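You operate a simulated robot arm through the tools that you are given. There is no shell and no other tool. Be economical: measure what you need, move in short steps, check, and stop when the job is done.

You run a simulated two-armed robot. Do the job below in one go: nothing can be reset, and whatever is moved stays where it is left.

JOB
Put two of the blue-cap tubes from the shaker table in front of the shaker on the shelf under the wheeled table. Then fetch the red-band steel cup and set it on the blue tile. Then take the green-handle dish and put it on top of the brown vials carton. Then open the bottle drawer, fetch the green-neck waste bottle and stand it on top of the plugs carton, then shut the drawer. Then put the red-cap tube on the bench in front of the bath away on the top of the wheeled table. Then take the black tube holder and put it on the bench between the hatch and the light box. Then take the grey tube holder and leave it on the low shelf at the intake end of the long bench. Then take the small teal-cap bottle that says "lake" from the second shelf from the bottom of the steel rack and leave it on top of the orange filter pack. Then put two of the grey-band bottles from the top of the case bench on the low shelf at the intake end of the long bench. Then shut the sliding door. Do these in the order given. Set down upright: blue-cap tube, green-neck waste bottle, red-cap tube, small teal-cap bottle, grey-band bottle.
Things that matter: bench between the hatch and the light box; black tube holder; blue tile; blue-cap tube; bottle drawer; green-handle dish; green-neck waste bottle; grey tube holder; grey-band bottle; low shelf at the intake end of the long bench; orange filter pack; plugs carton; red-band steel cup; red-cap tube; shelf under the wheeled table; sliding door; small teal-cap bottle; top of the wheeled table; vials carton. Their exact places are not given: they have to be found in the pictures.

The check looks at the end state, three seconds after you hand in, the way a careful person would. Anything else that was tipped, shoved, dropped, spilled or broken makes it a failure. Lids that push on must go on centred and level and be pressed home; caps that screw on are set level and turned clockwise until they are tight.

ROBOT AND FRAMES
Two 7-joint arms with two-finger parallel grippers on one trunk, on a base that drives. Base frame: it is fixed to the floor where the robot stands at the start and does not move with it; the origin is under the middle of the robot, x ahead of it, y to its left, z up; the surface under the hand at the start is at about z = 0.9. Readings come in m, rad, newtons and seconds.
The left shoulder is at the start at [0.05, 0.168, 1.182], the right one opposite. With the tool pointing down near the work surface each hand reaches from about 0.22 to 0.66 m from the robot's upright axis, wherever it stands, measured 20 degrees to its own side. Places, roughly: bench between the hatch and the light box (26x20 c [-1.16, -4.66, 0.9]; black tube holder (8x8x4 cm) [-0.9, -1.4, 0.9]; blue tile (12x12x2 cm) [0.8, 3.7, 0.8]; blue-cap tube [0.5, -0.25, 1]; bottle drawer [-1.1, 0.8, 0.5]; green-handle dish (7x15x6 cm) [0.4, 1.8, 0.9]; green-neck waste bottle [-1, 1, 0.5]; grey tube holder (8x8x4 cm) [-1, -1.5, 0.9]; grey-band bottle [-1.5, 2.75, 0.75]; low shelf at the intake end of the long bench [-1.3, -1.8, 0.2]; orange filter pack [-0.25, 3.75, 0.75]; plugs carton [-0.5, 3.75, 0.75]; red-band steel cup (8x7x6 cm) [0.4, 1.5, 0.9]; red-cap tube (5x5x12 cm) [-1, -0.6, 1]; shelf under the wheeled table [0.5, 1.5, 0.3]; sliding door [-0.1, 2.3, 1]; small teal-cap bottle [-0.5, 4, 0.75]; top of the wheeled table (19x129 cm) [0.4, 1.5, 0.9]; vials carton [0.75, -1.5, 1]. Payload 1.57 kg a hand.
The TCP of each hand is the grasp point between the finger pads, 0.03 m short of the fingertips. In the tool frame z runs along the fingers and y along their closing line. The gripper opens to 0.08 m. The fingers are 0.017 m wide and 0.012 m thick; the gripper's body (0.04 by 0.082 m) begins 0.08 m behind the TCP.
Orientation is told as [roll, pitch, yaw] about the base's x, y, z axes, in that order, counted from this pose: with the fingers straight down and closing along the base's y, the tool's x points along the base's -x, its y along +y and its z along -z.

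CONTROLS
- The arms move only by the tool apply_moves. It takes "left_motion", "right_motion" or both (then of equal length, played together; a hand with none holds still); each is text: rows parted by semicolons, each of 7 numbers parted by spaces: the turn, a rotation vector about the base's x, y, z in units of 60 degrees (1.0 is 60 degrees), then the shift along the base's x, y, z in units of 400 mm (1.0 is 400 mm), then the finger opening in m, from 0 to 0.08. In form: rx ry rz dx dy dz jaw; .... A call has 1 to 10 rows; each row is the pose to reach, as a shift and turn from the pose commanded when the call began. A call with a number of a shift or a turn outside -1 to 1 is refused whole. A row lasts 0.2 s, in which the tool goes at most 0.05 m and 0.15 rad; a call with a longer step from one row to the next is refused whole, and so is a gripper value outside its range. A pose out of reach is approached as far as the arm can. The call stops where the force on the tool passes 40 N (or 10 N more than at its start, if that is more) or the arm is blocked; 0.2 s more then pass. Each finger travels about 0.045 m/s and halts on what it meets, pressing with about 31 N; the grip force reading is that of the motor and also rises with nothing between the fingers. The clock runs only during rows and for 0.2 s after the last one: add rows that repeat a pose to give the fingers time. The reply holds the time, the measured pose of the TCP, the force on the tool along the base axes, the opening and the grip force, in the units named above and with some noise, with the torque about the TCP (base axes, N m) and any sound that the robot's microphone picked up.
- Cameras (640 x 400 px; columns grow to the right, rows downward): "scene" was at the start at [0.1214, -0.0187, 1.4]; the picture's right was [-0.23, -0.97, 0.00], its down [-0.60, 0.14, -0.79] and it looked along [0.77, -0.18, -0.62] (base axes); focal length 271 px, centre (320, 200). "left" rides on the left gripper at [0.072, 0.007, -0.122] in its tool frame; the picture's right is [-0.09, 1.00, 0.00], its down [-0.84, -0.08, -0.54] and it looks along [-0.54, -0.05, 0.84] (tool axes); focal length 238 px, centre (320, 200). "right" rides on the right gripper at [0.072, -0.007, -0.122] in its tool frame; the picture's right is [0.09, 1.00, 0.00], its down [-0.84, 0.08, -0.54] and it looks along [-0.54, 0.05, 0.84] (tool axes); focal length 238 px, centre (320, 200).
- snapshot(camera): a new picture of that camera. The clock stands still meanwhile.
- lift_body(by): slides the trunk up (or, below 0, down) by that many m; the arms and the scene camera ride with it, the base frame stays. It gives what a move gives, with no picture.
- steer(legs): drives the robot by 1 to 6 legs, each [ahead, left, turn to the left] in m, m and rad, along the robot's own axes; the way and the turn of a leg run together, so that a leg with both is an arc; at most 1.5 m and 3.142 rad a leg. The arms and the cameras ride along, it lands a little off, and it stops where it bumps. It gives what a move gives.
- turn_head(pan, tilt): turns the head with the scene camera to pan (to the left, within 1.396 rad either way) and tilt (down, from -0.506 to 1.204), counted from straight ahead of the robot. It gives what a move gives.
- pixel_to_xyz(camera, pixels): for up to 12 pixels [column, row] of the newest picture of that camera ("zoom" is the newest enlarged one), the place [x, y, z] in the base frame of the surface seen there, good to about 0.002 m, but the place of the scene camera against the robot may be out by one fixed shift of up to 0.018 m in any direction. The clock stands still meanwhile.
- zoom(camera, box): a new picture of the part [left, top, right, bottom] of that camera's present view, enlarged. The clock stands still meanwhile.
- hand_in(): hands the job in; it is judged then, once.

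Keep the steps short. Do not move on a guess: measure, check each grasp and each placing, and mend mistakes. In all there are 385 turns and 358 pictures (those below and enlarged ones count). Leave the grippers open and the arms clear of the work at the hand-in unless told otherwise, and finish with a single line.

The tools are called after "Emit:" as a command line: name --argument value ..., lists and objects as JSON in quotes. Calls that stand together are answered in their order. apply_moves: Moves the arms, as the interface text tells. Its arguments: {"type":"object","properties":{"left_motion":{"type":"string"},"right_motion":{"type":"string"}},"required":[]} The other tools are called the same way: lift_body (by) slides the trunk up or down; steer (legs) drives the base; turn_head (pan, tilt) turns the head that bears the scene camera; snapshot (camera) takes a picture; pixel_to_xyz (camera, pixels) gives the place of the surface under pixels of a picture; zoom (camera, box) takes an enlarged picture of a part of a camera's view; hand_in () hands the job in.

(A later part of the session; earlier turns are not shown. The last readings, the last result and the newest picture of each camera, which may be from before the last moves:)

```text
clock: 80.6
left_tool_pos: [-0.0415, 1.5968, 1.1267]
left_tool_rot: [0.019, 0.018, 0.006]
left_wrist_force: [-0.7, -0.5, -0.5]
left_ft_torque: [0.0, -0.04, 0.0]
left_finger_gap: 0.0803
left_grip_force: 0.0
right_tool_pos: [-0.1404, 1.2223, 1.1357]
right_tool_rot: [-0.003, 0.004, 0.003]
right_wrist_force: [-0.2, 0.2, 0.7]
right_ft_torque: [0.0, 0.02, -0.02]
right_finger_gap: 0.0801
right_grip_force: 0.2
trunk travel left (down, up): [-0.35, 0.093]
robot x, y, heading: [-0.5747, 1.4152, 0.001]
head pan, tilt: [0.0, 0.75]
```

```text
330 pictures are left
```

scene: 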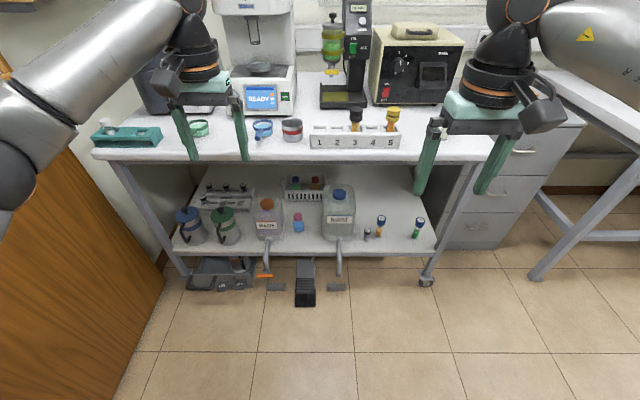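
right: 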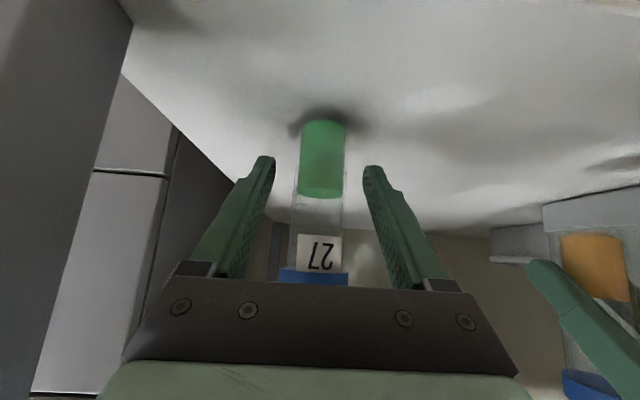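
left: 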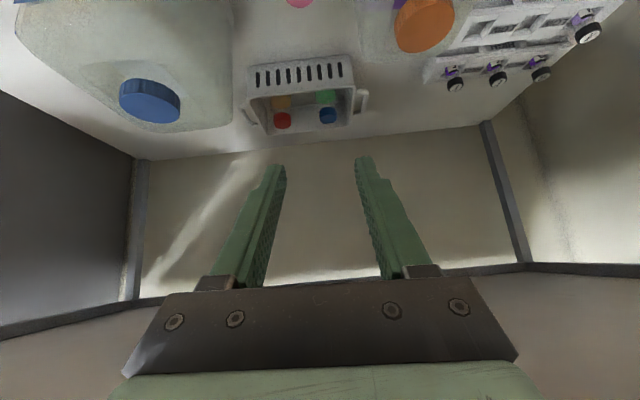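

Drive so that the left hand hovers over the cup (≈0.37, 1.51).

Emit:
steer --legs '[[0.38, -0.085, 0]]'

Emit:
snapshot --camera "left"

```text
clock: 83.0
left_tool_pos: [0.3459, 1.5123, 1.1257]
left_tool_rot: [0.019, 0.018, 0.003]
left_wrist_force: [-0.4, -0.2, 0.6]
left_ft_torque: [0.01, 0.02, 0.03]
left_finger_gap: 0.0799
left_grip_force: 0.0
right_tool_pos: [0.2455, 1.1388, 1.1335]
right_tool_rot: [-0.004, 0.004, 0.002]
right_wrist_force: [-0.7, 0.8, -0.4]
right_ft_torque: [-0.03, 0.05, 0.0]
right_finger_gap: 0.08
right_grip_force: 0.2
trunk travel left (down, up): [-0.35, 0.093]
robot x, y, heading: [-0.1861, 1.3325, 0.005]
head pan, tilt: [0.0, 0.75]
```

```text
329 pictures are left
```

left: 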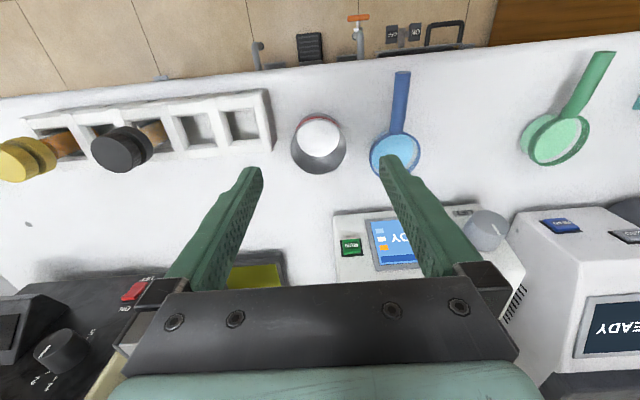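

Measure cup rim and inside, plus neighbours.

Emit:
zoom --camera "left" --box '[260, 90, 400, 190]'

Emit:
pixel_to_xyz --camera "left" --pixels '[[292, 155], [345, 155], [320, 172], [318, 140], [318, 118], [300, 130], [338, 130], [270, 140], [371, 160]]'

```text
4.00 times, centred on (330, 140) of left
```

zoom: 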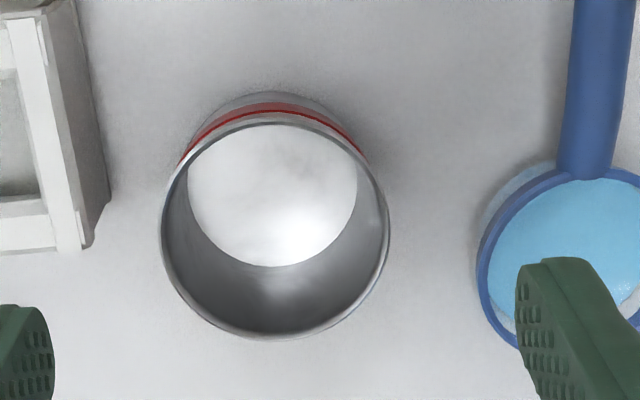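

```text
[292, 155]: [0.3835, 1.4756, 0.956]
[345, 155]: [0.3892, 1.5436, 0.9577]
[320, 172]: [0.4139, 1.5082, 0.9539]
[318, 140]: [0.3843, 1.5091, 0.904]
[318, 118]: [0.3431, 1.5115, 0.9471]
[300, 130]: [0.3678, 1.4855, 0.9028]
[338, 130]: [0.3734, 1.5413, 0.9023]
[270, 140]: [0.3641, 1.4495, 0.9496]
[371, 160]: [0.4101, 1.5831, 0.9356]
```

Cup centre ≈(0.379, 1.509), Ø≈70 mm, rim 0.957. I turn the hand 60° so the fingers clear the rack, and go down to hover.

Emit:
apply_moves --left_motion "0 0 -0.14 0.01 0 0 0.08; 0 0 -0.28 0.02 0 0 0.08; 0 0 -0.42 0.04 0 0 0.08; 0 0 -0.56 0.06 0 -0.05 0.08; 0 0 -0.7 0.08 0 -0.1 0.08; 0 0 -0.84 0.08 -0.007 -0.15 0.08; 0 0 -0.98 0.083 -0.007 -0.2 0.08; 0 0 -1 0.083 -0.007 -0.22 0.08"

Emit:
snapshot --camera "left"

```text
clock: 84.8
left_tool_pos: [0.377, 1.5098, 1.0381]
left_tool_rot: [0.022, 0.018, -1.045]
left_wrist_force: [-0.6, 1.2, 0.1]
left_ft_torque: [0.03, 0.02, 0.01]
left_finger_gap: 0.08
left_grip_force: 0.0
right_tool_pos: [0.2455, 1.1394, 1.1343]
right_tool_rot: [-0.003, 0.001, 0.002]
right_wrist_force: [0.1, 0.4, 0.3]
right_ft_torque: [0.01, 0.01, 0.01]
right_finger_gap: 0.0798
right_grip_force: 0.1
trunk travel left (down, up): [-0.35, 0.093]
robot x, y, heading: [-0.1848, 1.3282, 0.004]
head pan, tilt: [0.0, 0.75]
```

```text
327 pictures are left
```

left: 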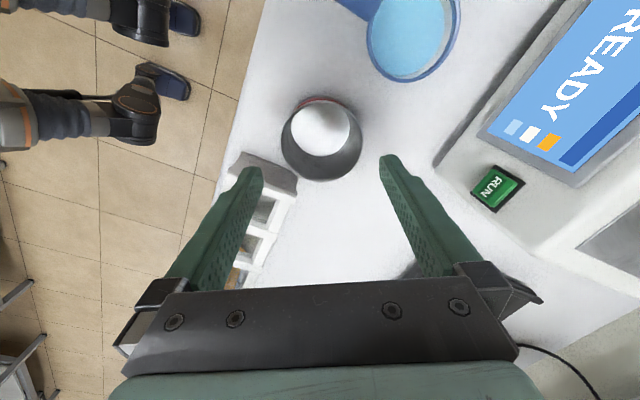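

Measure rim in this view.

Emit:
pixel_to_xyz --camera "left" --pixels '[[282, 142], [361, 145], [322, 180], [315, 103], [300, 168], [345, 168], [322, 97], [320, 130]]'

Emit:
zoom --camera "left" --box '[220, 70, 420, 220]'

```text
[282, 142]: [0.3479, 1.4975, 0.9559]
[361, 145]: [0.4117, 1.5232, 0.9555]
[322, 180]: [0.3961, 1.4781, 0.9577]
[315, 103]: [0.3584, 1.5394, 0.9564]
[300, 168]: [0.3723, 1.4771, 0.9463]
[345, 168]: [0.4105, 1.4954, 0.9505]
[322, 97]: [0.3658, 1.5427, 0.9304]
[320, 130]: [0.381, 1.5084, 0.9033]
```

```text
2.67 times, centred on (320, 145) of left
```

zoom: 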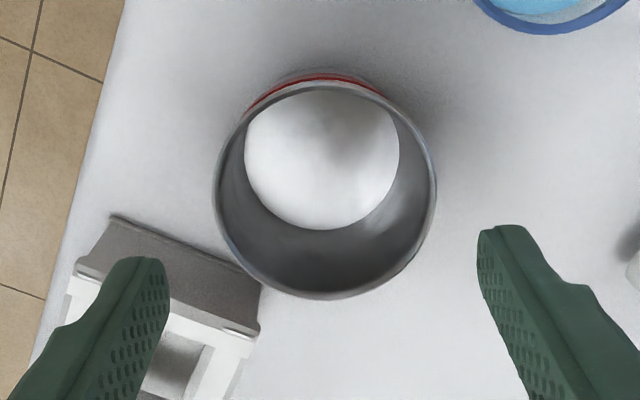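

Centred well (cup centre 0.3787, 1.5098). Fix small tilt, descend to z 0.938, close.

Emit:
apply_moves --left_motion "-0.0254 0.0096 0 0.004 0 -0.08 0.08; -0.0254 0.0096 0 0.004 0 -0.17 0.08; -0.0254 0.0096 0 0.004 0 -0.25 0.08; -0.0254 0.0096 0 0.004 0 -0.25 0.08; -0.0254 0.0096 0 0.004 0 -0.25 0.05; -0.0254 0.0096 0 0.004 0 -0.25 0.05; -0.0254 0.0096 0 0.004 0 -0.25 0.05"

Emit:
snapshot --camera "left"

```text
clock: 86.4
left_tool_pos: [0.3805, 1.5085, 0.9379]
left_tool_rot: [-0.001, -0.001, -1.042]
left_wrist_force: [-0.2, -0.5, 0.0]
left_ft_torque: [-0.02, 0.03, 0.01]
left_finger_gap: 0.0707
left_grip_force: 31.0
right_tool_pos: [0.2458, 1.1388, 1.1347]
right_tool_rot: [-0.003, 0.003, 0.002]
right_wrist_force: [0.1, 0.3, 0.1]
right_ft_torque: [0.02, 0.0, 0.0]
right_finger_gap: 0.08
right_grip_force: 0.1
trunk travel left (down, up): [-0.35, 0.093]
robot x, y, heading: [-0.1907, 1.3308, 0.005]
head pan, tilt: [0.0, 0.75]
```

```text
325 pictures are left
```

left: 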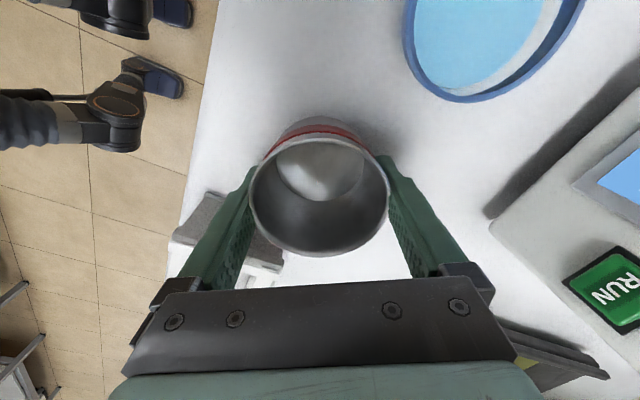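

Gripped. Lift 0.2 m, then drive back and look at the doorway.

Emit:
apply_moves --left_motion "0 0 0 0 0 0.1 0.05; 0 0 0 0 0 0.2 0.05; 0 0 0 0 0 0.3 0.05; 0 0 0 0 0 0.4 0.05; 0 0 0 0 0 0.5 0.05"

Emit:
steer --legs '[[-0.65, 0, 0]]'

Emit:
turn_head --pan 1.39 --tilt 0.45

Emit:
snapshot --camera "scene"

```text
clock: 87.6
left_tool_pos: [0.3792, 1.507, 1.1377]
left_tool_rot: [-0.003, -0.003, -1.046]
left_wrist_force: [-1.2, -0.5, -1.7]
left_ft_torque: [-0.02, 0.0, 0.0]
left_finger_gap: 0.0706
left_grip_force: 31.1
right_tool_pos: [0.2453, 1.139, 1.1338]
right_tool_rot: [-0.005, 0.001, 0.002]
right_wrist_force: [-1.0, 0.0, 0.8]
right_ft_torque: [0.03, 0.02, 0.0]
right_finger_gap: 0.0797
right_grip_force: 0.0
trunk travel left (down, up): [-0.35, 0.093]
robot x, y, heading: [-0.1868, 1.3299, 0.003]
head pan, tilt: [0.0, 0.75]
```

```text
clock: 90.6
left_tool_pos: [-0.1511, 1.5095, 1.1349]
left_tool_rot: [-0.005, -0.001, -1.041]
left_wrist_force: [-0.2, 0.7, -1.7]
left_ft_torque: [0.02, 0.02, 0.01]
left_finger_gap: 0.0704
left_grip_force: 30.7
right_tool_pos: [-0.2844, 1.141, 1.1351]
right_tool_rot: [-0.002, 0.003, 0.008]
right_wrist_force: [0.5, -0.6, -1.8]
right_ft_torque: [0.01, 0.03, -0.05]
right_finger_gap: 0.0798
right_grip_force: 0.1
trunk travel left (down, up): [-0.35, 0.093]
robot x, y, heading: [-0.716, 1.3322, 0.004]
head pan, tilt: [0.0, 0.75]
stopped in leg 1: the robot was blocked; the commanded pose is now the measured one
```

```text
clock: 92.1
left_tool_pos: [-0.1527, 1.5098, 1.1382]
left_tool_rot: [-0.004, 0.001, -1.039]
left_wrist_force: [-0.7, -0.5, -0.4]
left_ft_torque: [0.01, 0.0, 0.02]
left_finger_gap: 0.0708
left_grip_force: 30.6
right_tool_pos: [-0.2859, 1.1406, 1.1346]
right_tool_rot: [-0.004, 0.003, 0.007]
right_wrist_force: [-0.5, 0.6, -0.2]
right_ft_torque: [0.0, 0.0, 0.02]
right_finger_gap: 0.0801
right_grip_force: 0.0
trunk travel left (down, up): [-0.35, 0.093]
robot x, y, heading: [-0.7207, 1.3301, 0.001]
head pan, tilt: [1.389, 0.45]
```

```text
324 pictures are left
```

scene: 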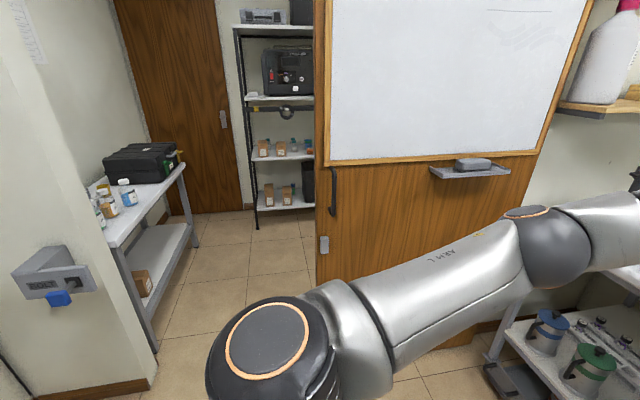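

The base touched something behind at x=-0.72. I measure the doorway, and look left-behind for what I bumped.

Emit:
pixel_to_xyz --camera "scene" --pixels '[[322, 220], [318, 100], [150, 370], [90, 210], [135, 200], [190, 165], [152, 350], [265, 200], [244, 213], [60, 290], [115, 250]]'

Emit:
turn_head --pan 1.39 --tilt 1.1

Emit:
snapshot --camera "scene"

```text
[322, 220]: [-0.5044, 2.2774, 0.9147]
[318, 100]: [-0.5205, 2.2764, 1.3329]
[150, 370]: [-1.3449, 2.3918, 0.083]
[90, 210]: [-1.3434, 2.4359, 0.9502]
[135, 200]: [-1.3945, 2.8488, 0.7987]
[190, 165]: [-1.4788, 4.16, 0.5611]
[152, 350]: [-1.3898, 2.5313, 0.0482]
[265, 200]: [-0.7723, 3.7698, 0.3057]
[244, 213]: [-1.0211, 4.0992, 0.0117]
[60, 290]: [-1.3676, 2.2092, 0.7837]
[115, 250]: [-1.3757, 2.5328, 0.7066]
```

```text
clock: 93.2
left_tool_pos: [-0.1526, 1.5098, 1.1362]
left_tool_rot: [-0.003, -0.001, -1.04]
left_wrist_force: [-0.4, -1.0, 0.0]
left_ft_torque: [-0.01, -0.01, 0.0]
left_finger_gap: 0.0705
left_grip_force: 30.8
right_tool_pos: [-0.2861, 1.1406, 1.1353]
right_tool_rot: [-0.005, 0.0, 0.007]
right_wrist_force: [0.2, 0.3, 0.3]
right_ft_torque: [0.01, -0.02, -0.01]
right_finger_gap: 0.0799
right_grip_force: 0.1
trunk travel left (down, up): [-0.35, 0.093]
robot x, y, heading: [-0.7233, 1.3313, 0.006]
head pan, tilt: [1.389, 1.1]
```

```text
323 pictures are left
```

scene: 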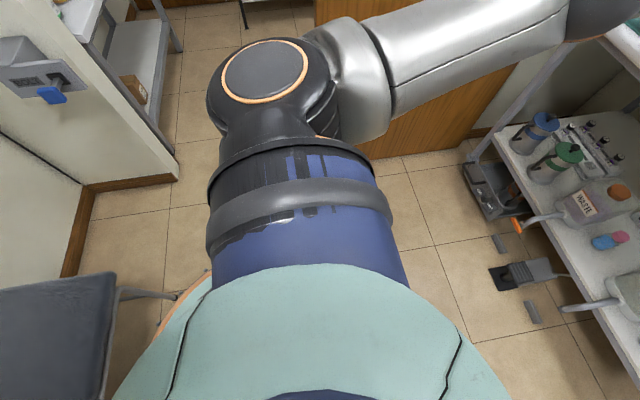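

A grey stool sits behind-left. Measure its seat extents, and the doorway floor.

Emit:
pixel_to_xyz --camera "scene" --pixels '[[116, 276], [100, 390], [5, 290], [115, 320], [175, 297], [90, 200], [178, 170], [208, 275]]'

Emit:
steer --legs '[[0.2, 0, 0]]'

Emit:
turn_head --pan 1.39 --tilt 0.8

Emit:
snapshot --camera "scene"

```text
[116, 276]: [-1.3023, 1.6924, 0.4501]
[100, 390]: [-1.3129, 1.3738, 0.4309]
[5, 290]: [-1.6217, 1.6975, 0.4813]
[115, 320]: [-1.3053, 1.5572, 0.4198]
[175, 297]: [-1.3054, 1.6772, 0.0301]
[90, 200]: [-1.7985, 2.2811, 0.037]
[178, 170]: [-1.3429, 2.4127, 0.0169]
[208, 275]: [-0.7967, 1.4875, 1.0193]
```

```text
clock: 94.8
left_tool_pos: [0.0469, 1.5172, 1.1382]
left_tool_rot: [-0.005, 0.0, -1.035]
left_wrist_force: [-0.1, -0.8, -0.9]
left_ft_torque: [0.0, 0.05, 0.0]
left_finger_gap: 0.0705
left_grip_force: 30.7
right_tool_pos: [-0.0836, 1.1456, 1.1357]
right_tool_rot: [-0.004, 0.001, 0.016]
right_wrist_force: [0.5, 0.5, -0.9]
right_ft_torque: [0.03, 0.05, 0.01]
right_finger_gap: 0.0798
right_grip_force: 0.0
trunk travel left (down, up): [-0.35, 0.093]
robot x, y, heading: [-0.5218, 1.3338, 0.012]
head pan, tilt: [1.389, 1.1]
```

```text
clock: 95.5
left_tool_pos: [0.0472, 1.5153, 1.1383]
left_tool_rot: [-0.004, 0.001, -1.035]
left_wrist_force: [-0.1, 0.1, -0.8]
left_ft_torque: [0.02, -0.03, 0.02]
left_finger_gap: 0.0705
left_grip_force: 30.8
right_tool_pos: [-0.0849, 1.1448, 1.1357]
right_tool_rot: [-0.004, 0.001, 0.016]
right_wrist_force: [-0.3, -0.6, 0.2]
right_ft_torque: [-0.04, 0.01, 0.01]
right_finger_gap: 0.0801
right_grip_force: 0.0
trunk travel left (down, up): [-0.35, 0.093]
robot x, y, heading: [-0.5216, 1.3309, 0.011]
head pan, tilt: [1.389, 0.799]
```

```text
322 pictures are left
```

scene: 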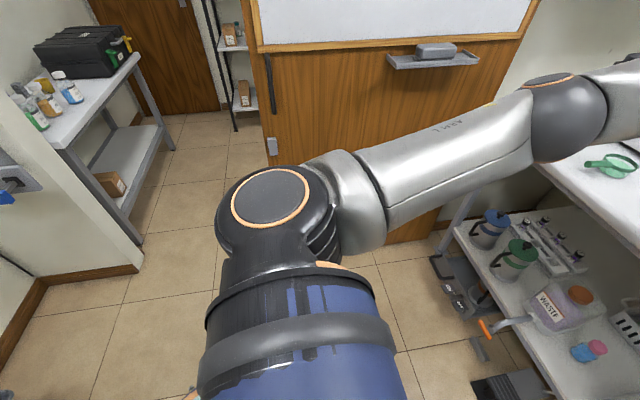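

The stool is clear (x<−1.3); I must have touched the drawer bench front at x≈−1.03. Turn to face the doorway (+y), and look.

Emit:
steer --legs '[[0, 0, 1.5588]]'

Emit:
turn_head --pan 1.3 --tilt 0.6

Emit:
snapshot --camera "scene"

```text
clock: 99.8
left_tool_pos: [-0.7045, 1.8981, 1.1373]
left_tool_rot: [-0.004, 0.001, 0.54]
left_wrist_force: [-0.3, 0.3, -1.1]
left_ft_torque: [0.02, -0.02, -0.02]
left_finger_gap: 0.0704
left_grip_force: 30.2
right_tool_pos: [-0.3346, 1.769, 1.1345]
right_tool_rot: [-0.005, 0.002, 1.592]
right_wrist_force: [0.0, -0.1, 0.0]
right_ft_torque: [-0.01, -0.03, 0.02]
right_finger_gap: 0.0802
right_grip_force: 0.1
trunk travel left (down, up): [-0.35, 0.093]
robot x, y, heading: [-0.5215, 1.3307, 1.591]
head pan, tilt: [1.389, 0.799]
```

```text
clock: 100.5
left_tool_pos: [-0.7053, 1.8983, 1.138]
left_tool_rot: [-0.002, -0.001, 0.542]
left_wrist_force: [0.2, 0.7, -0.8]
left_ft_torque: [0.03, 0.01, 0.01]
left_finger_gap: 0.0706
left_grip_force: 31.0
right_tool_pos: [-0.3346, 1.7695, 1.1355]
right_tool_rot: [-0.002, 0.0, 1.591]
right_wrist_force: [-1.1, 0.5, -0.5]
right_ft_torque: [0.0, -0.01, 0.0]
right_finger_gap: 0.0803
right_grip_force: 0.0
trunk travel left (down, up): [-0.35, 0.093]
robot x, y, heading: [-0.5215, 1.335, 1.594]
head pan, tilt: [1.3, 0.6]
```

```text
321 pictures are left
```

scene: 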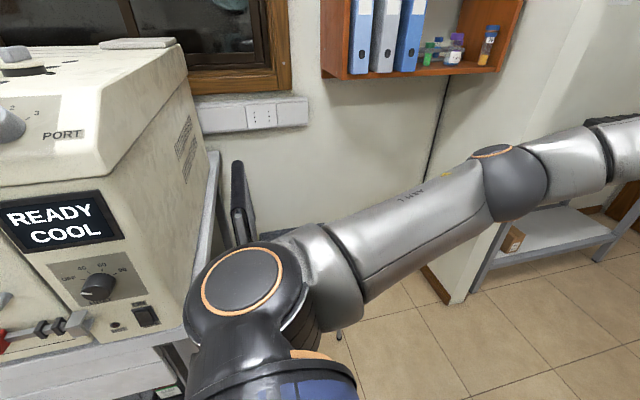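

Measure the bench's end and the wall post.

Emit:
pixel_to_xyz --camera "scene" --pixels '[[216, 170], [165, 345], [180, 370], [465, 290], [480, 280], [60, 385], [520, 300], [340, 340]]'

```text
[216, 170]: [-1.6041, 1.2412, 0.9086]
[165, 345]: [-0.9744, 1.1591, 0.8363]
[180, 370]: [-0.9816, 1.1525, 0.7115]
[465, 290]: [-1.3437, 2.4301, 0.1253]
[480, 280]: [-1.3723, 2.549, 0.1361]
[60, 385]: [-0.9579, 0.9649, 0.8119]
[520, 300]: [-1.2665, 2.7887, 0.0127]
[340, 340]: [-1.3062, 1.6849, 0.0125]
```

Bench corner at (−0.96, 1.16). Move diagonally to x≈−0.92 then go through the doorway (opening x −1.33…−0.51), to y≈2.4 first.

Emit:
steer --legs '[[0.25, 0.39, -0.02], [0.5, 0, 0]]'

Emit:
turn_head --pan -0.7 --tilt 0.6

Emit:
snapshot --camera "scene"

```text
clock: 106.5
left_tool_pos: [-1.1048, 2.5136, 1.1422]
left_tool_rot: [0.001, -0.01, 0.52]
left_wrist_force: [-0.6, -0.2, -0.4]
left_ft_torque: [-0.02, -0.01, -0.01]
left_finger_gap: 0.0705
left_grip_force: 31.1
right_tool_pos: [-0.7357, 2.3741, 1.1384]
right_tool_rot: [-0.012, -0.003, 1.573]
right_wrist_force: [0.7, -0.1, 0.6]
right_ft_torque: [-0.02, 0.03, 0.01]
right_finger_gap: 0.0803
right_grip_force: 0.0
trunk travel left (down, up): [-0.35, 0.093]
robot x, y, heading: [-0.9278, 1.9506, 1.567]
head pan, tilt: [1.3, 0.6]
stopped in leg 2: the robot was blocked; the commanded pose is now the measured one
```

```text
clock: 108.4
left_tool_pos: [-1.1043, 2.5107, 1.1429]
left_tool_rot: [0.002, -0.01, 0.522]
left_wrist_force: [-0.3, 0.6, -1.2]
left_ft_torque: [0.01, -0.01, 0.02]
left_finger_gap: 0.0703
left_grip_force: 30.9
right_tool_pos: [-0.7348, 2.3743, 1.1391]
right_tool_rot: [-0.01, -0.005, 1.573]
right_wrist_force: [-0.1, -0.1, -0.8]
right_ft_torque: [-0.03, 0.02, 0.0]
right_finger_gap: 0.0798
right_grip_force: 0.0
trunk travel left (down, up): [-0.35, 0.093]
robot x, y, heading: [-0.9256, 1.9535, 1.573]
head pan, tilt: [-0.7, 0.6]
```

```text
320 pictures are left
```

scene: 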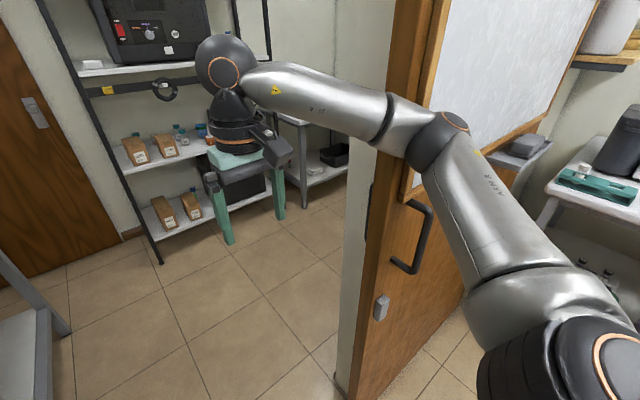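

The right elbow touched the door's edge. Back off, then stretch both hands forward and inward so the elbows come in.

Emit:
steer --legs '[[-0.2, 0, 0]]'

Emit:
apply_moves --left_motion "0 0 0 0.04 0.03 0 0.05; 0 0 0 0.08 0.06 0 0.05; 0 0 0 0.12 0.1 0 0.05; 0 0 0 0.15 0.15 0 0.05; 0 0 0 0.15 0.2 0 0.05; 0 0 0 0.15 0.2 0 0.05; 0 0 0 0.15 0.2 0 0.05" --right_motion "0 0 0 -0.04 0.08 0 0.08; 0 0 0 -0.08 0.16 0 0.08; 0 0 0 -0.12 0.24 0 0.08; 0 0 0 -0.16 0.32 0 0.08; 0 0 0 -0.2 0.4 0 0.08; 0 0 0 -0.2 0.48 0 0.08; 0 0 0 -0.2 0.56 0 0.08"

Emit:
snapshot --camera "scene"

```text
clock: 110.0
left_tool_pos: [-1.1013, 2.3281, 1.1364]
left_tool_rot: [-0.004, 0.001, 0.524]
left_wrist_force: [0.5, 0.1, -0.4]
left_ft_torque: [0.05, 0.01, 0.01]
left_finger_gap: 0.0703
left_grip_force: 30.7
right_tool_pos: [-0.7324, 2.1912, 1.1329]
right_tool_rot: [-0.005, 0.008, 1.575]
right_wrist_force: [-0.4, -0.3, 0.3]
right_ft_torque: [0.01, -0.05, -0.01]
right_finger_gap: 0.0801
right_grip_force: 0.2
trunk travel left (down, up): [-0.35, 0.093]
robot x, y, heading: [-0.9257, 1.757, 1.574]
head pan, tilt: [-0.7, 0.6]
```

```text
clock: 111.6
left_tool_pos: [-1.0591, 2.3591, 1.1317]
left_tool_rot: [-0.004, 0.002, 0.524]
left_wrist_force: [0.1, 0.4, -1.8]
left_ft_torque: [0.01, -0.01, 0.02]
left_finger_gap: 0.0701
left_grip_force: 31.5
left hand out of reach, approached as far as the arm can: row 3, 4, 5, 6, 7
right_tool_pos: [-0.8042, 2.3588, 1.1241]
right_tool_rot: [-0.008, 0.004, 1.575]
right_wrist_force: [-0.6, -0.4, 0.7]
right_ft_torque: [-0.01, 0.0, 0.0]
right_finger_gap: 0.0801
right_grip_force: 0.1
right hand out of reach, approached as far as the arm can: row 6, 7
trunk travel left (down, up): [-0.35, 0.093]
robot x, y, heading: [-0.9276, 1.7595, 1.571]
head pan, tilt: [-0.7, 0.6]
```

```text
319 pictures are left
```

scene: 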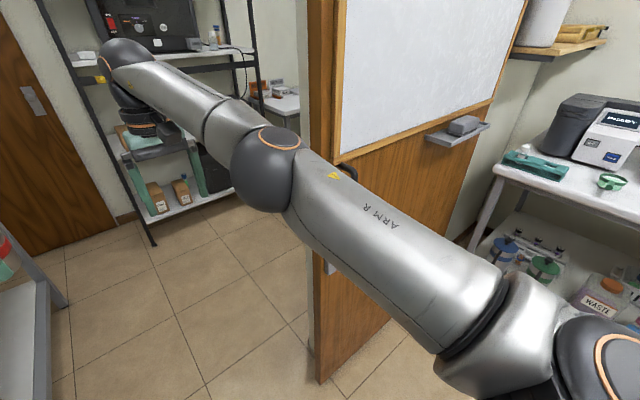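

The elbows straightened. Measure the right elbow and check the left one.

Emit:
pixel_to_xyz --camera "scene" --pixels '[[288, 180], [275, 140], [320, 215], [380, 260], [480, 380]]'

Emit:
turn_head --pan 0.7 --tilt 0.6

Emit:
snapshot --camera "scene"

```text
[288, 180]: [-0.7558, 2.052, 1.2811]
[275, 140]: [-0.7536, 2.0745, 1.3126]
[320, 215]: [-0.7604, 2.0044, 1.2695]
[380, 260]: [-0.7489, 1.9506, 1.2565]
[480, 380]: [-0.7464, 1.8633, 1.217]
```

```text
clock: 113.1
left_tool_pos: [-1.057, 2.3583, 1.1305]
left_tool_rot: [-0.004, 0.001, 0.525]
left_wrist_force: [0.4, -0.1, -0.7]
left_ft_torque: [0.0, 0.0, -0.01]
left_finger_gap: 0.0701
left_grip_force: 31.0
right_tool_pos: [-0.8031, 2.3591, 1.1244]
right_tool_rot: [-0.006, 0.008, 1.574]
right_wrist_force: [0.4, -1.0, -0.5]
right_ft_torque: [0.02, 0.0, -0.01]
right_finger_gap: 0.08
right_grip_force: 0.0
trunk travel left (down, up): [-0.35, 0.093]
robot x, y, heading: [-0.9237, 1.7592, 1.573]
head pan, tilt: [0.7, 0.6]
```

```text
318 pictures are left
```

scene: 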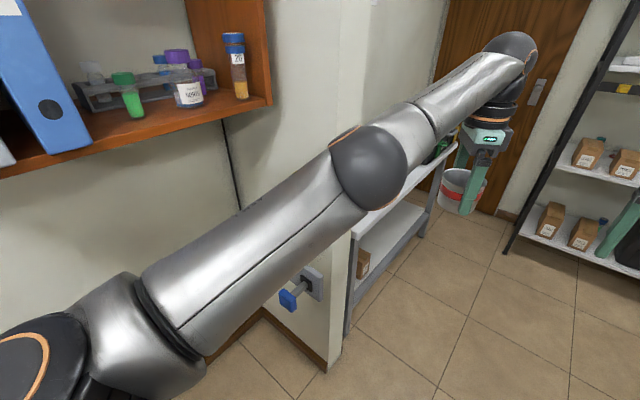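

Elbows are narrow now. Go through the door.

Emit:
steer --legs '[[0.95, 0, 0]]'

Emit:
turn_head --pan -0.9 --tilt 0.5

Emit:
snapshot --camera "scene"

```text
clock: 118.1
left_tool_pos: [-1.0546, 3.319, 1.1309]
left_tool_rot: [-0.004, 0.001, 0.521]
left_wrist_force: [0.3, -0.2, -0.6]
left_ft_torque: [-0.03, 0.01, 0.0]
left_finger_gap: 0.0704
left_grip_force: 31.1
right_tool_pos: [-0.8018, 3.318, 1.1233]
right_tool_rot: [-0.006, 0.007, 1.569]
right_wrist_force: [-0.1, -0.1, 0.9]
right_ft_torque: [-0.02, -0.01, -0.03]
right_finger_gap: 0.0803
right_grip_force: 0.1
trunk travel left (down, up): [-0.35, 0.093]
robot x, y, heading: [-0.926, 2.7217, 1.572]
head pan, tilt: [0.7, 0.6]
```

```text
clock: 119.8
left_tool_pos: [-1.0561, 3.3183, 1.1308]
left_tool_rot: [-0.003, 0.002, 0.522]
left_wrist_force: [0.1, -0.7, -1.4]
left_ft_torque: [0.02, 0.0, 0.03]
left_finger_gap: 0.0702
left_grip_force: 30.8
right_tool_pos: [-0.8026, 3.319, 1.123]
right_tool_rot: [-0.005, 0.006, 1.572]
right_wrist_force: [0.0, 0.7, 0.5]
right_ft_torque: [0.05, -0.02, 0.01]
right_finger_gap: 0.0799
right_grip_force: 0.0
trunk travel left (down, up): [-0.35, 0.093]
robot x, y, heading: [-0.9236, 2.7232, 1.571]
head pan, tilt: [-0.901, 0.499]
```

```text
317 pictures are left
```

scene: 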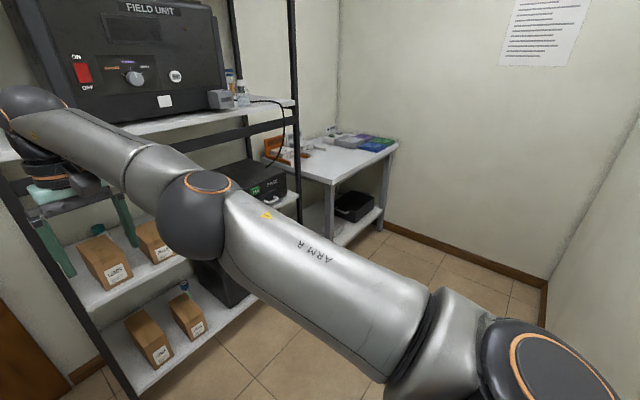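

The small table in the far right corner should hold the blue tile. Measure its edges.

Emit:
pixel_to_xyz --camera "scene" --pixels '[[330, 185], [397, 145], [262, 160], [375, 145], [350, 140], [340, 160], [300, 100], [130, 395], [260, 300], [545, 300], [430, 250]]'

Emit:
zoom --camera "scene" --box '[240, 100, 420, 210]'

```text
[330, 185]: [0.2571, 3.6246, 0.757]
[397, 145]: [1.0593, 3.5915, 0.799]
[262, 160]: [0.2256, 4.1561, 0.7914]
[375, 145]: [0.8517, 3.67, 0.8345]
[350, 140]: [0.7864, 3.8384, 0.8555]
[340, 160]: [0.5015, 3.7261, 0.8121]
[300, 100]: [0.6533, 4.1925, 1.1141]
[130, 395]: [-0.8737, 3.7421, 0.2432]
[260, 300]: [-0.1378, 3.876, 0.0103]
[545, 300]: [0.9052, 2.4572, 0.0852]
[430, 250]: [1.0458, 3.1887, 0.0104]
```

```text
3.56 times, centred on (330, 155) of scene
```

zoom: 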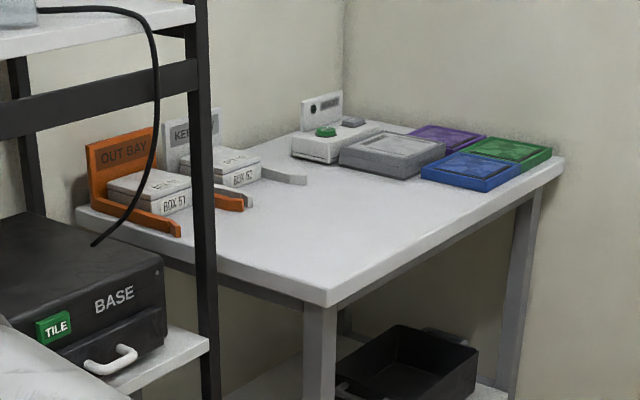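

Tile ≈(0.85, 3.67). Turn right to face +x, drive along to about (0.25, 3.1), then look.

Emit:
steer --legs '[[0, 0, -1.571], [1.15, 0.0, 0], [0.05, 0.4, 0.3]]'

Emit:
turn_head --pan 0.4 --tilt 0.75

Emit:
snapshot --camera "scene"

```text
clock: 129.6
left_tool_pos: [0.8104, 2.8656, 1.1307]
left_tool_rot: [-0.004, -0.004, -1.046]
left_wrist_force: [-0.8, -0.1, -0.3]
left_ft_torque: [0.06, -0.01, 0.04]
left_finger_gap: 0.07
left_grip_force: 31.0
right_tool_pos: [0.8112, 2.611, 1.1255]
right_tool_rot: [-0.009, 0.003, 0.003]
right_wrist_force: [-0.8, -0.1, 0.3]
right_ft_torque: [0.04, -0.02, 0.02]
right_finger_gap: 0.0797
right_grip_force: 0.0
trunk travel left (down, up): [-0.35, 0.093]
robot x, y, heading: [0.2129, 2.7273, 0.004]
head pan, tilt: [-0.901, 0.499]
stopped in leg 2: the robot was blocked; the commanded pose is now the measured one
```

```text
clock: 131.1
left_tool_pos: [0.811, 2.8645, 1.132]
left_tool_rot: [-0.003, -0.003, -1.045]
left_wrist_force: [1.4, -0.3, -0.6]
left_ft_torque: [0.0, 0.01, 0.01]
left_finger_gap: 0.0698
left_grip_force: 31.2
right_tool_pos: [0.8107, 2.6101, 1.1253]
right_tool_rot: [-0.007, 0.004, 0.004]
right_wrist_force: [0.6, 0.3, -0.3]
right_ft_torque: [0.02, 0.02, -0.02]
right_finger_gap: 0.08
right_grip_force: 0.1
trunk travel left (down, up): [-0.35, 0.093]
robot x, y, heading: [0.2108, 2.7285, 0.002]
head pan, tilt: [0.4, 0.75]
```

```text
315 pictures are left
```

scene: 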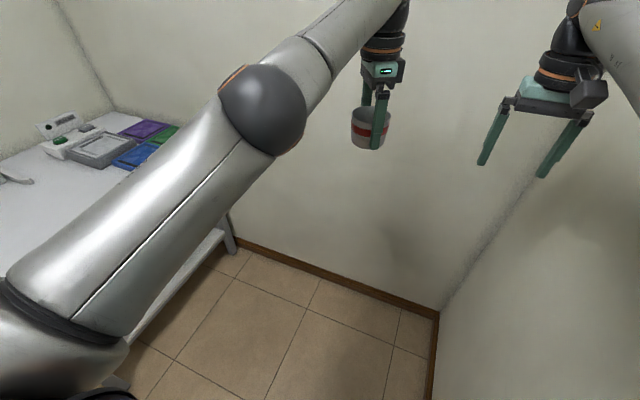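

Blocked lightly by the wall. Measure tile, then go left.

Emit:
pixel_to_xyz --camera "scene" --pixels '[[115, 162], [130, 145], [157, 150], [130, 155], [150, 170], [500, 250], [340, 200], [200, 255]]'

Emit:
steer --legs '[[-0.08, 0.05, 0], [0, 0.35, 0]]'

Emit:
turn_head --pan 0.9 --tilt 0.75

Emit:
snapshot --camera "scene"

```text
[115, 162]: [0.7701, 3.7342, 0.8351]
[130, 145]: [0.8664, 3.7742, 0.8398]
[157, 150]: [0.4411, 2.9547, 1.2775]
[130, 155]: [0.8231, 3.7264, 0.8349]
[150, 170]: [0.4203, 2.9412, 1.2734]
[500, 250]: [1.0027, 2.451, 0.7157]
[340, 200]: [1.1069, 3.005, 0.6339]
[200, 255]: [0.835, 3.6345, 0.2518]
```

```text
clock: 135.5
left_tool_pos: [0.7301, 3.2654, 1.1321]
left_tool_rot: [-0.004, 0.001, -1.043]
left_wrist_force: [-1.0, -0.1, -1.9]
left_ft_torque: [0.0, 0.01, 0.02]
left_finger_gap: 0.0701
left_grip_force: 30.9
right_tool_pos: [0.7319, 3.0109, 1.1236]
right_tool_rot: [-0.005, 0.004, 0.008]
right_wrist_force: [0.0, -0.5, -0.7]
right_ft_torque: [0.01, 0.0, 0.03]
right_finger_gap: 0.0799
right_grip_force: 0.1
trunk travel left (down, up): [-0.35, 0.093]
robot x, y, heading: [0.1328, 3.1284, 0.008]
head pan, tilt: [0.4, 0.75]
```

```text
clock: 136.4
left_tool_pos: [0.7301, 3.2651, 1.1307]
left_tool_rot: [-0.004, 0.003, -1.041]
left_wrist_force: [0.0, 1.8, -1.4]
left_ft_torque: [0.01, -0.02, 0.0]
left_finger_gap: 0.0699
left_grip_force: 30.9
right_tool_pos: [0.7327, 3.0114, 1.1239]
right_tool_rot: [-0.005, 0.006, 0.009]
right_wrist_force: [-1.1, -0.4, -0.1]
right_ft_torque: [0.05, 0.03, 0.0]
right_finger_gap: 0.08
right_grip_force: 0.1
trunk travel left (down, up): [-0.35, 0.093]
robot x, y, heading: [0.1321, 3.131, 0.01]
head pan, tilt: [0.901, 0.75]
```

```text
314 pictures are left
```

scene: 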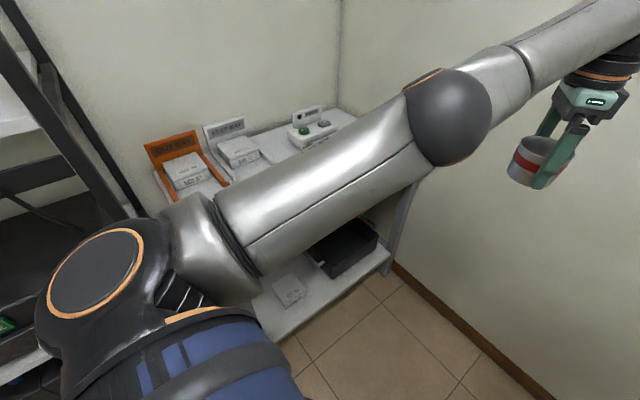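

Tile centre ≈(0.83, 3.71), top ≈0.823. Retract the hands somewhat, then drive to (0.46, 3.28) heading 0.5.

Emit:
apply_moves --left_motion "0 0 0 -0.05 0.04 0 0.05; 0 0 0 -0.1 0.08 0 0.05; 0 0 0 -0.17 0.12 0 0.05; 0 0 0 -0.17 0.12 0 0.05; 0 0 0 -0.17 0.12 0 0.05" --right_motion "0 0 0 -0.09 -0.04 0 0.08; 0 0 0 -0.18 -0.08 0 0.08; 0 0 0 -0.27 -0.12 0 0.08; 0 0 0 -0.36 -0.16 0 0.08; 0 0 0 -0.45 -0.2 0 0.08"

Emit:
steer --legs '[[0.32, 0.0, 0], [0.0, 0.14, 0.49]]'

Emit:
turn_head --pan 0.2 --tilt 0.85

Emit:
snapshot --camera "scene"

Emit:
snapshot --camera "left"

```text
clock: 137.6
left_tool_pos: [0.6598, 3.3128, 1.131]
left_tool_rot: [-0.004, 0.001, -1.042]
left_wrist_force: [-0.1, 0.1, -1.2]
left_ft_torque: [-0.03, 0.03, 0.02]
left_finger_gap: 0.0698
left_grip_force: 31.0
right_tool_pos: [0.5517, 2.9303, 1.1245]
right_tool_rot: [-0.005, 0.005, 0.007]
right_wrist_force: [1.1, -0.1, -0.1]
right_ft_torque: [0.03, 0.01, 0.01]
right_finger_gap: 0.0797
right_grip_force: 0.1
trunk travel left (down, up): [-0.35, 0.093]
robot x, y, heading: [0.136, 3.1298, 0.005]
head pan, tilt: [0.901, 0.75]
```

```text
clock: 141.2
left_tool_pos: [0.7906, 3.6804, 1.1303]
left_tool_rot: [-0.003, 0.0, -0.547]
left_wrist_force: [0.1, 0.1, -0.5]
left_ft_torque: [-0.01, -0.04, -0.02]
left_finger_gap: 0.0698
left_grip_force: 30.9
right_tool_pos: [0.8767, 3.2912, 1.124]
right_tool_rot: [-0.004, 0.005, 0.503]
right_wrist_force: [0.0, 0.1, 0.0]
right_ft_torque: [-0.02, -0.03, 0.0]
right_finger_gap: 0.08
right_grip_force: 0.1
trunk travel left (down, up): [-0.35, 0.093]
robot x, y, heading: [0.4121, 3.2701, 0.503]
head pan, tilt: [0.901, 0.75]
```

```text
clock: 142.3
left_tool_pos: [0.7907, 3.6802, 1.1298]
left_tool_rot: [-0.003, 0.001, -0.547]
left_wrist_force: [-0.1, -0.8, -0.6]
left_ft_torque: [0.03, 0.0, 0.0]
left_finger_gap: 0.0698
left_grip_force: 30.7
right_tool_pos: [0.8761, 3.2917, 1.1242]
right_tool_rot: [-0.004, 0.006, 0.503]
right_wrist_force: [0.1, 0.0, 0.2]
right_ft_torque: [-0.04, 0.04, -0.04]
right_finger_gap: 0.08
right_grip_force: 0.1
trunk travel left (down, up): [-0.35, 0.093]
robot x, y, heading: [0.4146, 3.2704, 0.506]
head pan, tilt: [0.201, 0.85]
```

```text
313 pictures are left
```

scene: 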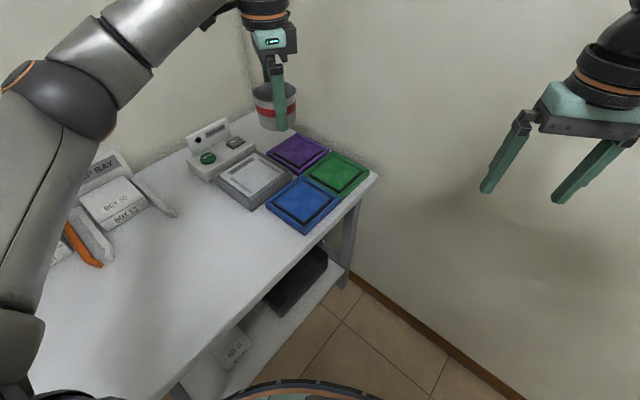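

```text
312 pictures are left
```

left: 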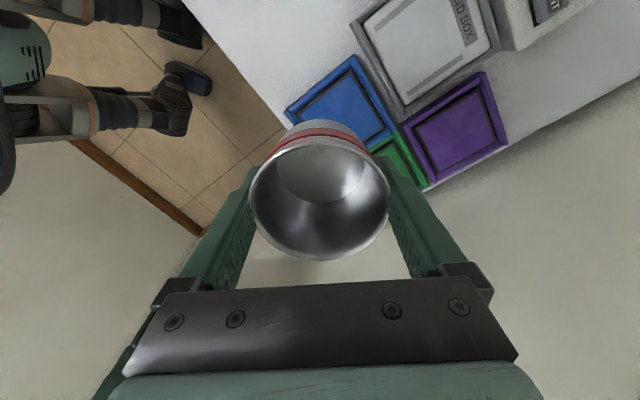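

Measure blue tile's corners in both cameras.

Emit:
pixel_to_xyz --camera "scene" --pixels '[[301, 180], [337, 198], [307, 228], [270, 207], [303, 203], [250, 260]]'

Emit:
pixel_to_xyz --camera "left" --pixels '[[291, 110], [352, 60], [392, 126], [345, 105], [440, 200], [290, 60], [450, 130]]'

```text
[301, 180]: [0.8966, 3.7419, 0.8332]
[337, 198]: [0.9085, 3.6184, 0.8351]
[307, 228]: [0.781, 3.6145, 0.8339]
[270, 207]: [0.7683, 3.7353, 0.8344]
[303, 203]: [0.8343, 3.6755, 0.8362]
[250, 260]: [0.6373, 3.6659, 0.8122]
```

```text
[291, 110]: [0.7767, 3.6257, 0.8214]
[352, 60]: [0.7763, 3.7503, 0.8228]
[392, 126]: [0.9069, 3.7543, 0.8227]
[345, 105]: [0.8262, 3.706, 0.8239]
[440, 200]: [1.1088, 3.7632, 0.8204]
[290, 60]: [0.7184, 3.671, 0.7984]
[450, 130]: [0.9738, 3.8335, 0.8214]
```

Tile centre (0.841, 3.690), top 0.823. Move over it and lower to TCP z≈0.866.

Emit:
apply_moves --left_motion "0 0 0 0.06 0.012 -0.05 0.05; 0 0 0 0.125 0.025 -0.12 0.05; 0 0 0 0.125 0.025 -0.24 0.05; 0 0 0 0.125 0.025 -0.36 0.05; 0 0 0 0.125 0.025 -0.48 0.05; 0 0 0 0.125 0.025 -0.58 0.05; 0 0 0 0.125 0.025 -0.58 0.05"

Emit:
snapshot --camera "left"

```text
clock: 143.9
left_tool_pos: [0.8417, 3.6888, 0.8994]
left_tool_rot: [-0.005, 0.0, -0.548]
left_wrist_force: [-0.5, -1.3, -2.0]
left_ft_torque: [0.03, 0.04, 0.0]
left_finger_gap: 0.0699
left_grip_force: 31.6
right_tool_pos: [0.8754, 3.2901, 1.124]
right_tool_rot: [-0.005, 0.006, 0.503]
right_wrist_force: [0.0, -0.3, 0.0]
right_ft_torque: [-0.01, 0.0, 0.0]
right_finger_gap: 0.0799
right_grip_force: 0.0
trunk travel left (down, up): [-0.35, 0.093]
robot x, y, heading: [0.408, 3.265, 0.503]
head pan, tilt: [0.201, 0.85]
```

```text
311 pictures are left
```

left: 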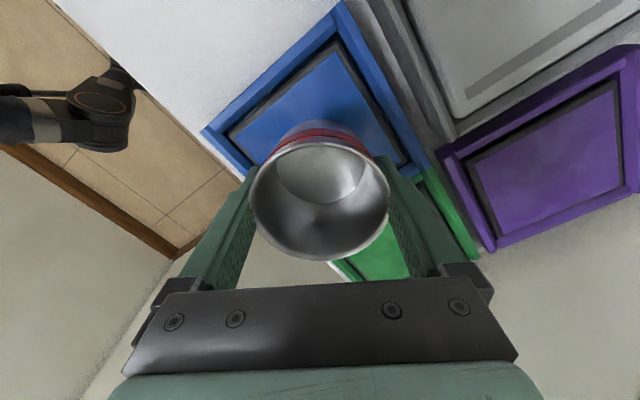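

Lower the last 34 mm.

Emit:
apply_moves --left_motion "0 0 0 0 0 -0.05 0.05; 0 0 0 0 0 -0.075 0.05; 0 0 0 0 0 -0.084 0.05; 0 0 0 0 0 -0.09 0.05"

```text
clock: 144.9
left_tool_pos: [0.8402, 3.6896, 0.8625]
left_tool_rot: [-0.002, -0.001, -0.548]
left_wrist_force: [-0.2, 1.1, -1.2]
left_ft_torque: [-0.01, -0.01, -0.04]
left_finger_gap: 0.0697
left_grip_force: 31.0
right_tool_pos: [0.8756, 3.2908, 1.1248]
right_tool_rot: [-0.007, 0.006, 0.501]
right_wrist_force: [-0.5, -0.1, 0.3]
right_ft_torque: [0.01, 0.01, -0.03]
right_finger_gap: 0.08
right_grip_force: 0.1
trunk travel left (down, up): [-0.35, 0.093]
robot x, y, heading: [0.4124, 3.2706, 0.503]
head pan, tilt: [0.201, 0.85]
```

No contact yet; lower in 1 mm steps.

Emit:
apply_moves --left_motion "0 0 0 0 0 -0.003 0.05; 0 0 0 0 0 -0.006 0.05; 0 0 0 0 0 -0.009 0.05"

```text
clock: 145.7
left_tool_pos: [0.8403, 3.6899, 0.8605]
left_tool_rot: [-0.003, 0.0, -0.548]
left_wrist_force: [-1.3, -1.5, 5.0]
left_ft_torque: [-0.1, 0.15, 0.04]
left_finger_gap: 0.0695
left_grip_force: 30.5
right_tool_pos: [0.8758, 3.2904, 1.1251]
right_tool_rot: [-0.004, 0.005, 0.502]
right_wrist_force: [0.4, -0.4, 0.1]
right_ft_torque: [0.0, -0.01, -0.03]
right_finger_gap: 0.08
right_grip_force: 0.1
trunk travel left (down, up): [-0.35, 0.093]
robot x, y, heading: [0.4106, 3.2674, 0.505]
head pan, tilt: [0.201, 0.85]
```

Contact (5 N). Open and rise.

Emit:
apply_moves --left_motion "0 0 0 0 0 0 0.08; 0 0 0 0 0 0 0.08; 0 0 0 0 0 0 0.08; 0 0 0 0 0 0.1 0.08; 0 0 0 0 0 0.2 0.08; 0 0 0 0 0 0.3 0.08; 0 0 0 0 0 0.4 0.08; 0 0 0 0 0 0.5 0.08; 0 0 0 0 0 0.6 0.08; 0 0 0 0 0 0.66 0.08"

Emit:
snapshot --camera "left"

```text
clock: 147.9
left_tool_pos: [0.8399, 3.6893, 1.1213]
left_tool_rot: [-0.002, 0.002, -0.548]
left_wrist_force: [0.1, -0.2, -0.3]
left_ft_torque: [-0.02, -0.01, 0.01]
left_finger_gap: 0.08
left_grip_force: 0.0
right_tool_pos: [0.8754, 3.2908, 1.1253]
right_tool_rot: [-0.008, 0.006, 0.504]
right_wrist_force: [0.2, 0.5, 0.6]
right_ft_torque: [0.02, -0.03, 0.0]
right_finger_gap: 0.0802
right_grip_force: 0.0
trunk travel left (down, up): [-0.35, 0.093]
robot x, y, heading: [0.4158, 3.271, 0.505]
head pan, tilt: [0.201, 0.85]
```

```text
310 pictures are left
```

left: 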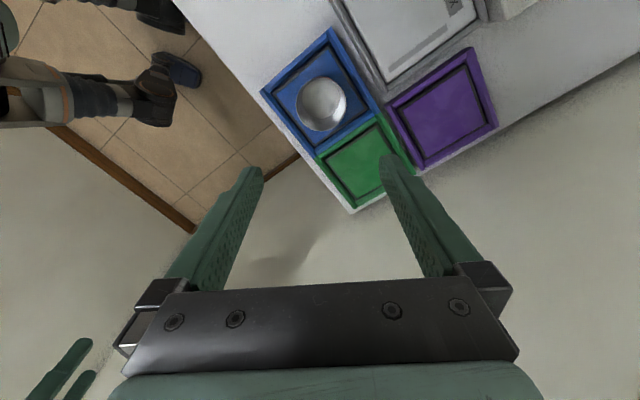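

Cup sits centred on the blue tile. Now return: bring the left hand's yaw back, then drive back out (turn, right, back, turn left).

Emit:
apply_moves --left_motion "0 0 0.14 0 0 0.02 0.08; 0 0 0.28 0 0 0.04 0.08; 0 0 0.42 0 0 0.04 0.08; 0 0 0.56 0 0 0.04 0.08; 0 0 0.7 0 0 0.04 0.08; 0 0 0.84 0 0 0.04 0.08; 0 0 0.98 0 0 0.04 0.08; 0 0 1 0 0 0.04 0.08"

Emit:
steer --legs '[[0, 0, -0.505], [0, -0.43, 0], [-1.33, 0, 0]]'

```text
clock: 149.7
left_tool_pos: [0.8395, 3.6891, 1.1399]
left_tool_rot: [-0.003, 0.002, 0.503]
left_wrist_force: [0.5, -0.1, -0.1]
left_ft_torque: [0.0, -0.05, -0.02]
left_finger_gap: 0.0801
left_grip_force: 0.1
right_tool_pos: [0.8753, 3.2914, 1.1242]
right_tool_rot: [-0.006, 0.007, 0.503]
right_wrist_force: [-0.6, -0.2, 0.0]
right_ft_torque: [0.01, 0.0, 0.02]
right_finger_gap: 0.08
right_grip_force: 0.0
trunk travel left (down, up): [-0.35, 0.093]
robot x, y, heading: [0.4123, 3.271, 0.503]
head pan, tilt: [0.201, 0.85]
```

```text
clock: 154.5
left_tool_pos: [0.9865, 3.0787, 1.1389]
left_tool_rot: [-0.009, -0.002, -0.012]
left_wrist_force: [-0.2, 0.2, -1.0]
left_ft_torque: [-0.02, 0.03, -0.02]
left_finger_gap: 0.0801
left_grip_force: 0.1
right_tool_pos: [0.8234, 2.7198, 1.1253]
right_tool_rot: [-0.011, 0.01, 0.003]
right_wrist_force: [0.5, -0.2, 0.4]
right_ft_torque: [0.0, -0.01, 0.01]
right_finger_gap: 0.0802
right_grip_force: 0.0
trunk travel left (down, up): [-0.35, 0.093]
robot x, y, heading: [0.4089, 2.9185, -0.009]
head pan, tilt: [0.201, 0.85]
stopped in leg 2: the robot was blocked; the commanded pose is now the measured one
```

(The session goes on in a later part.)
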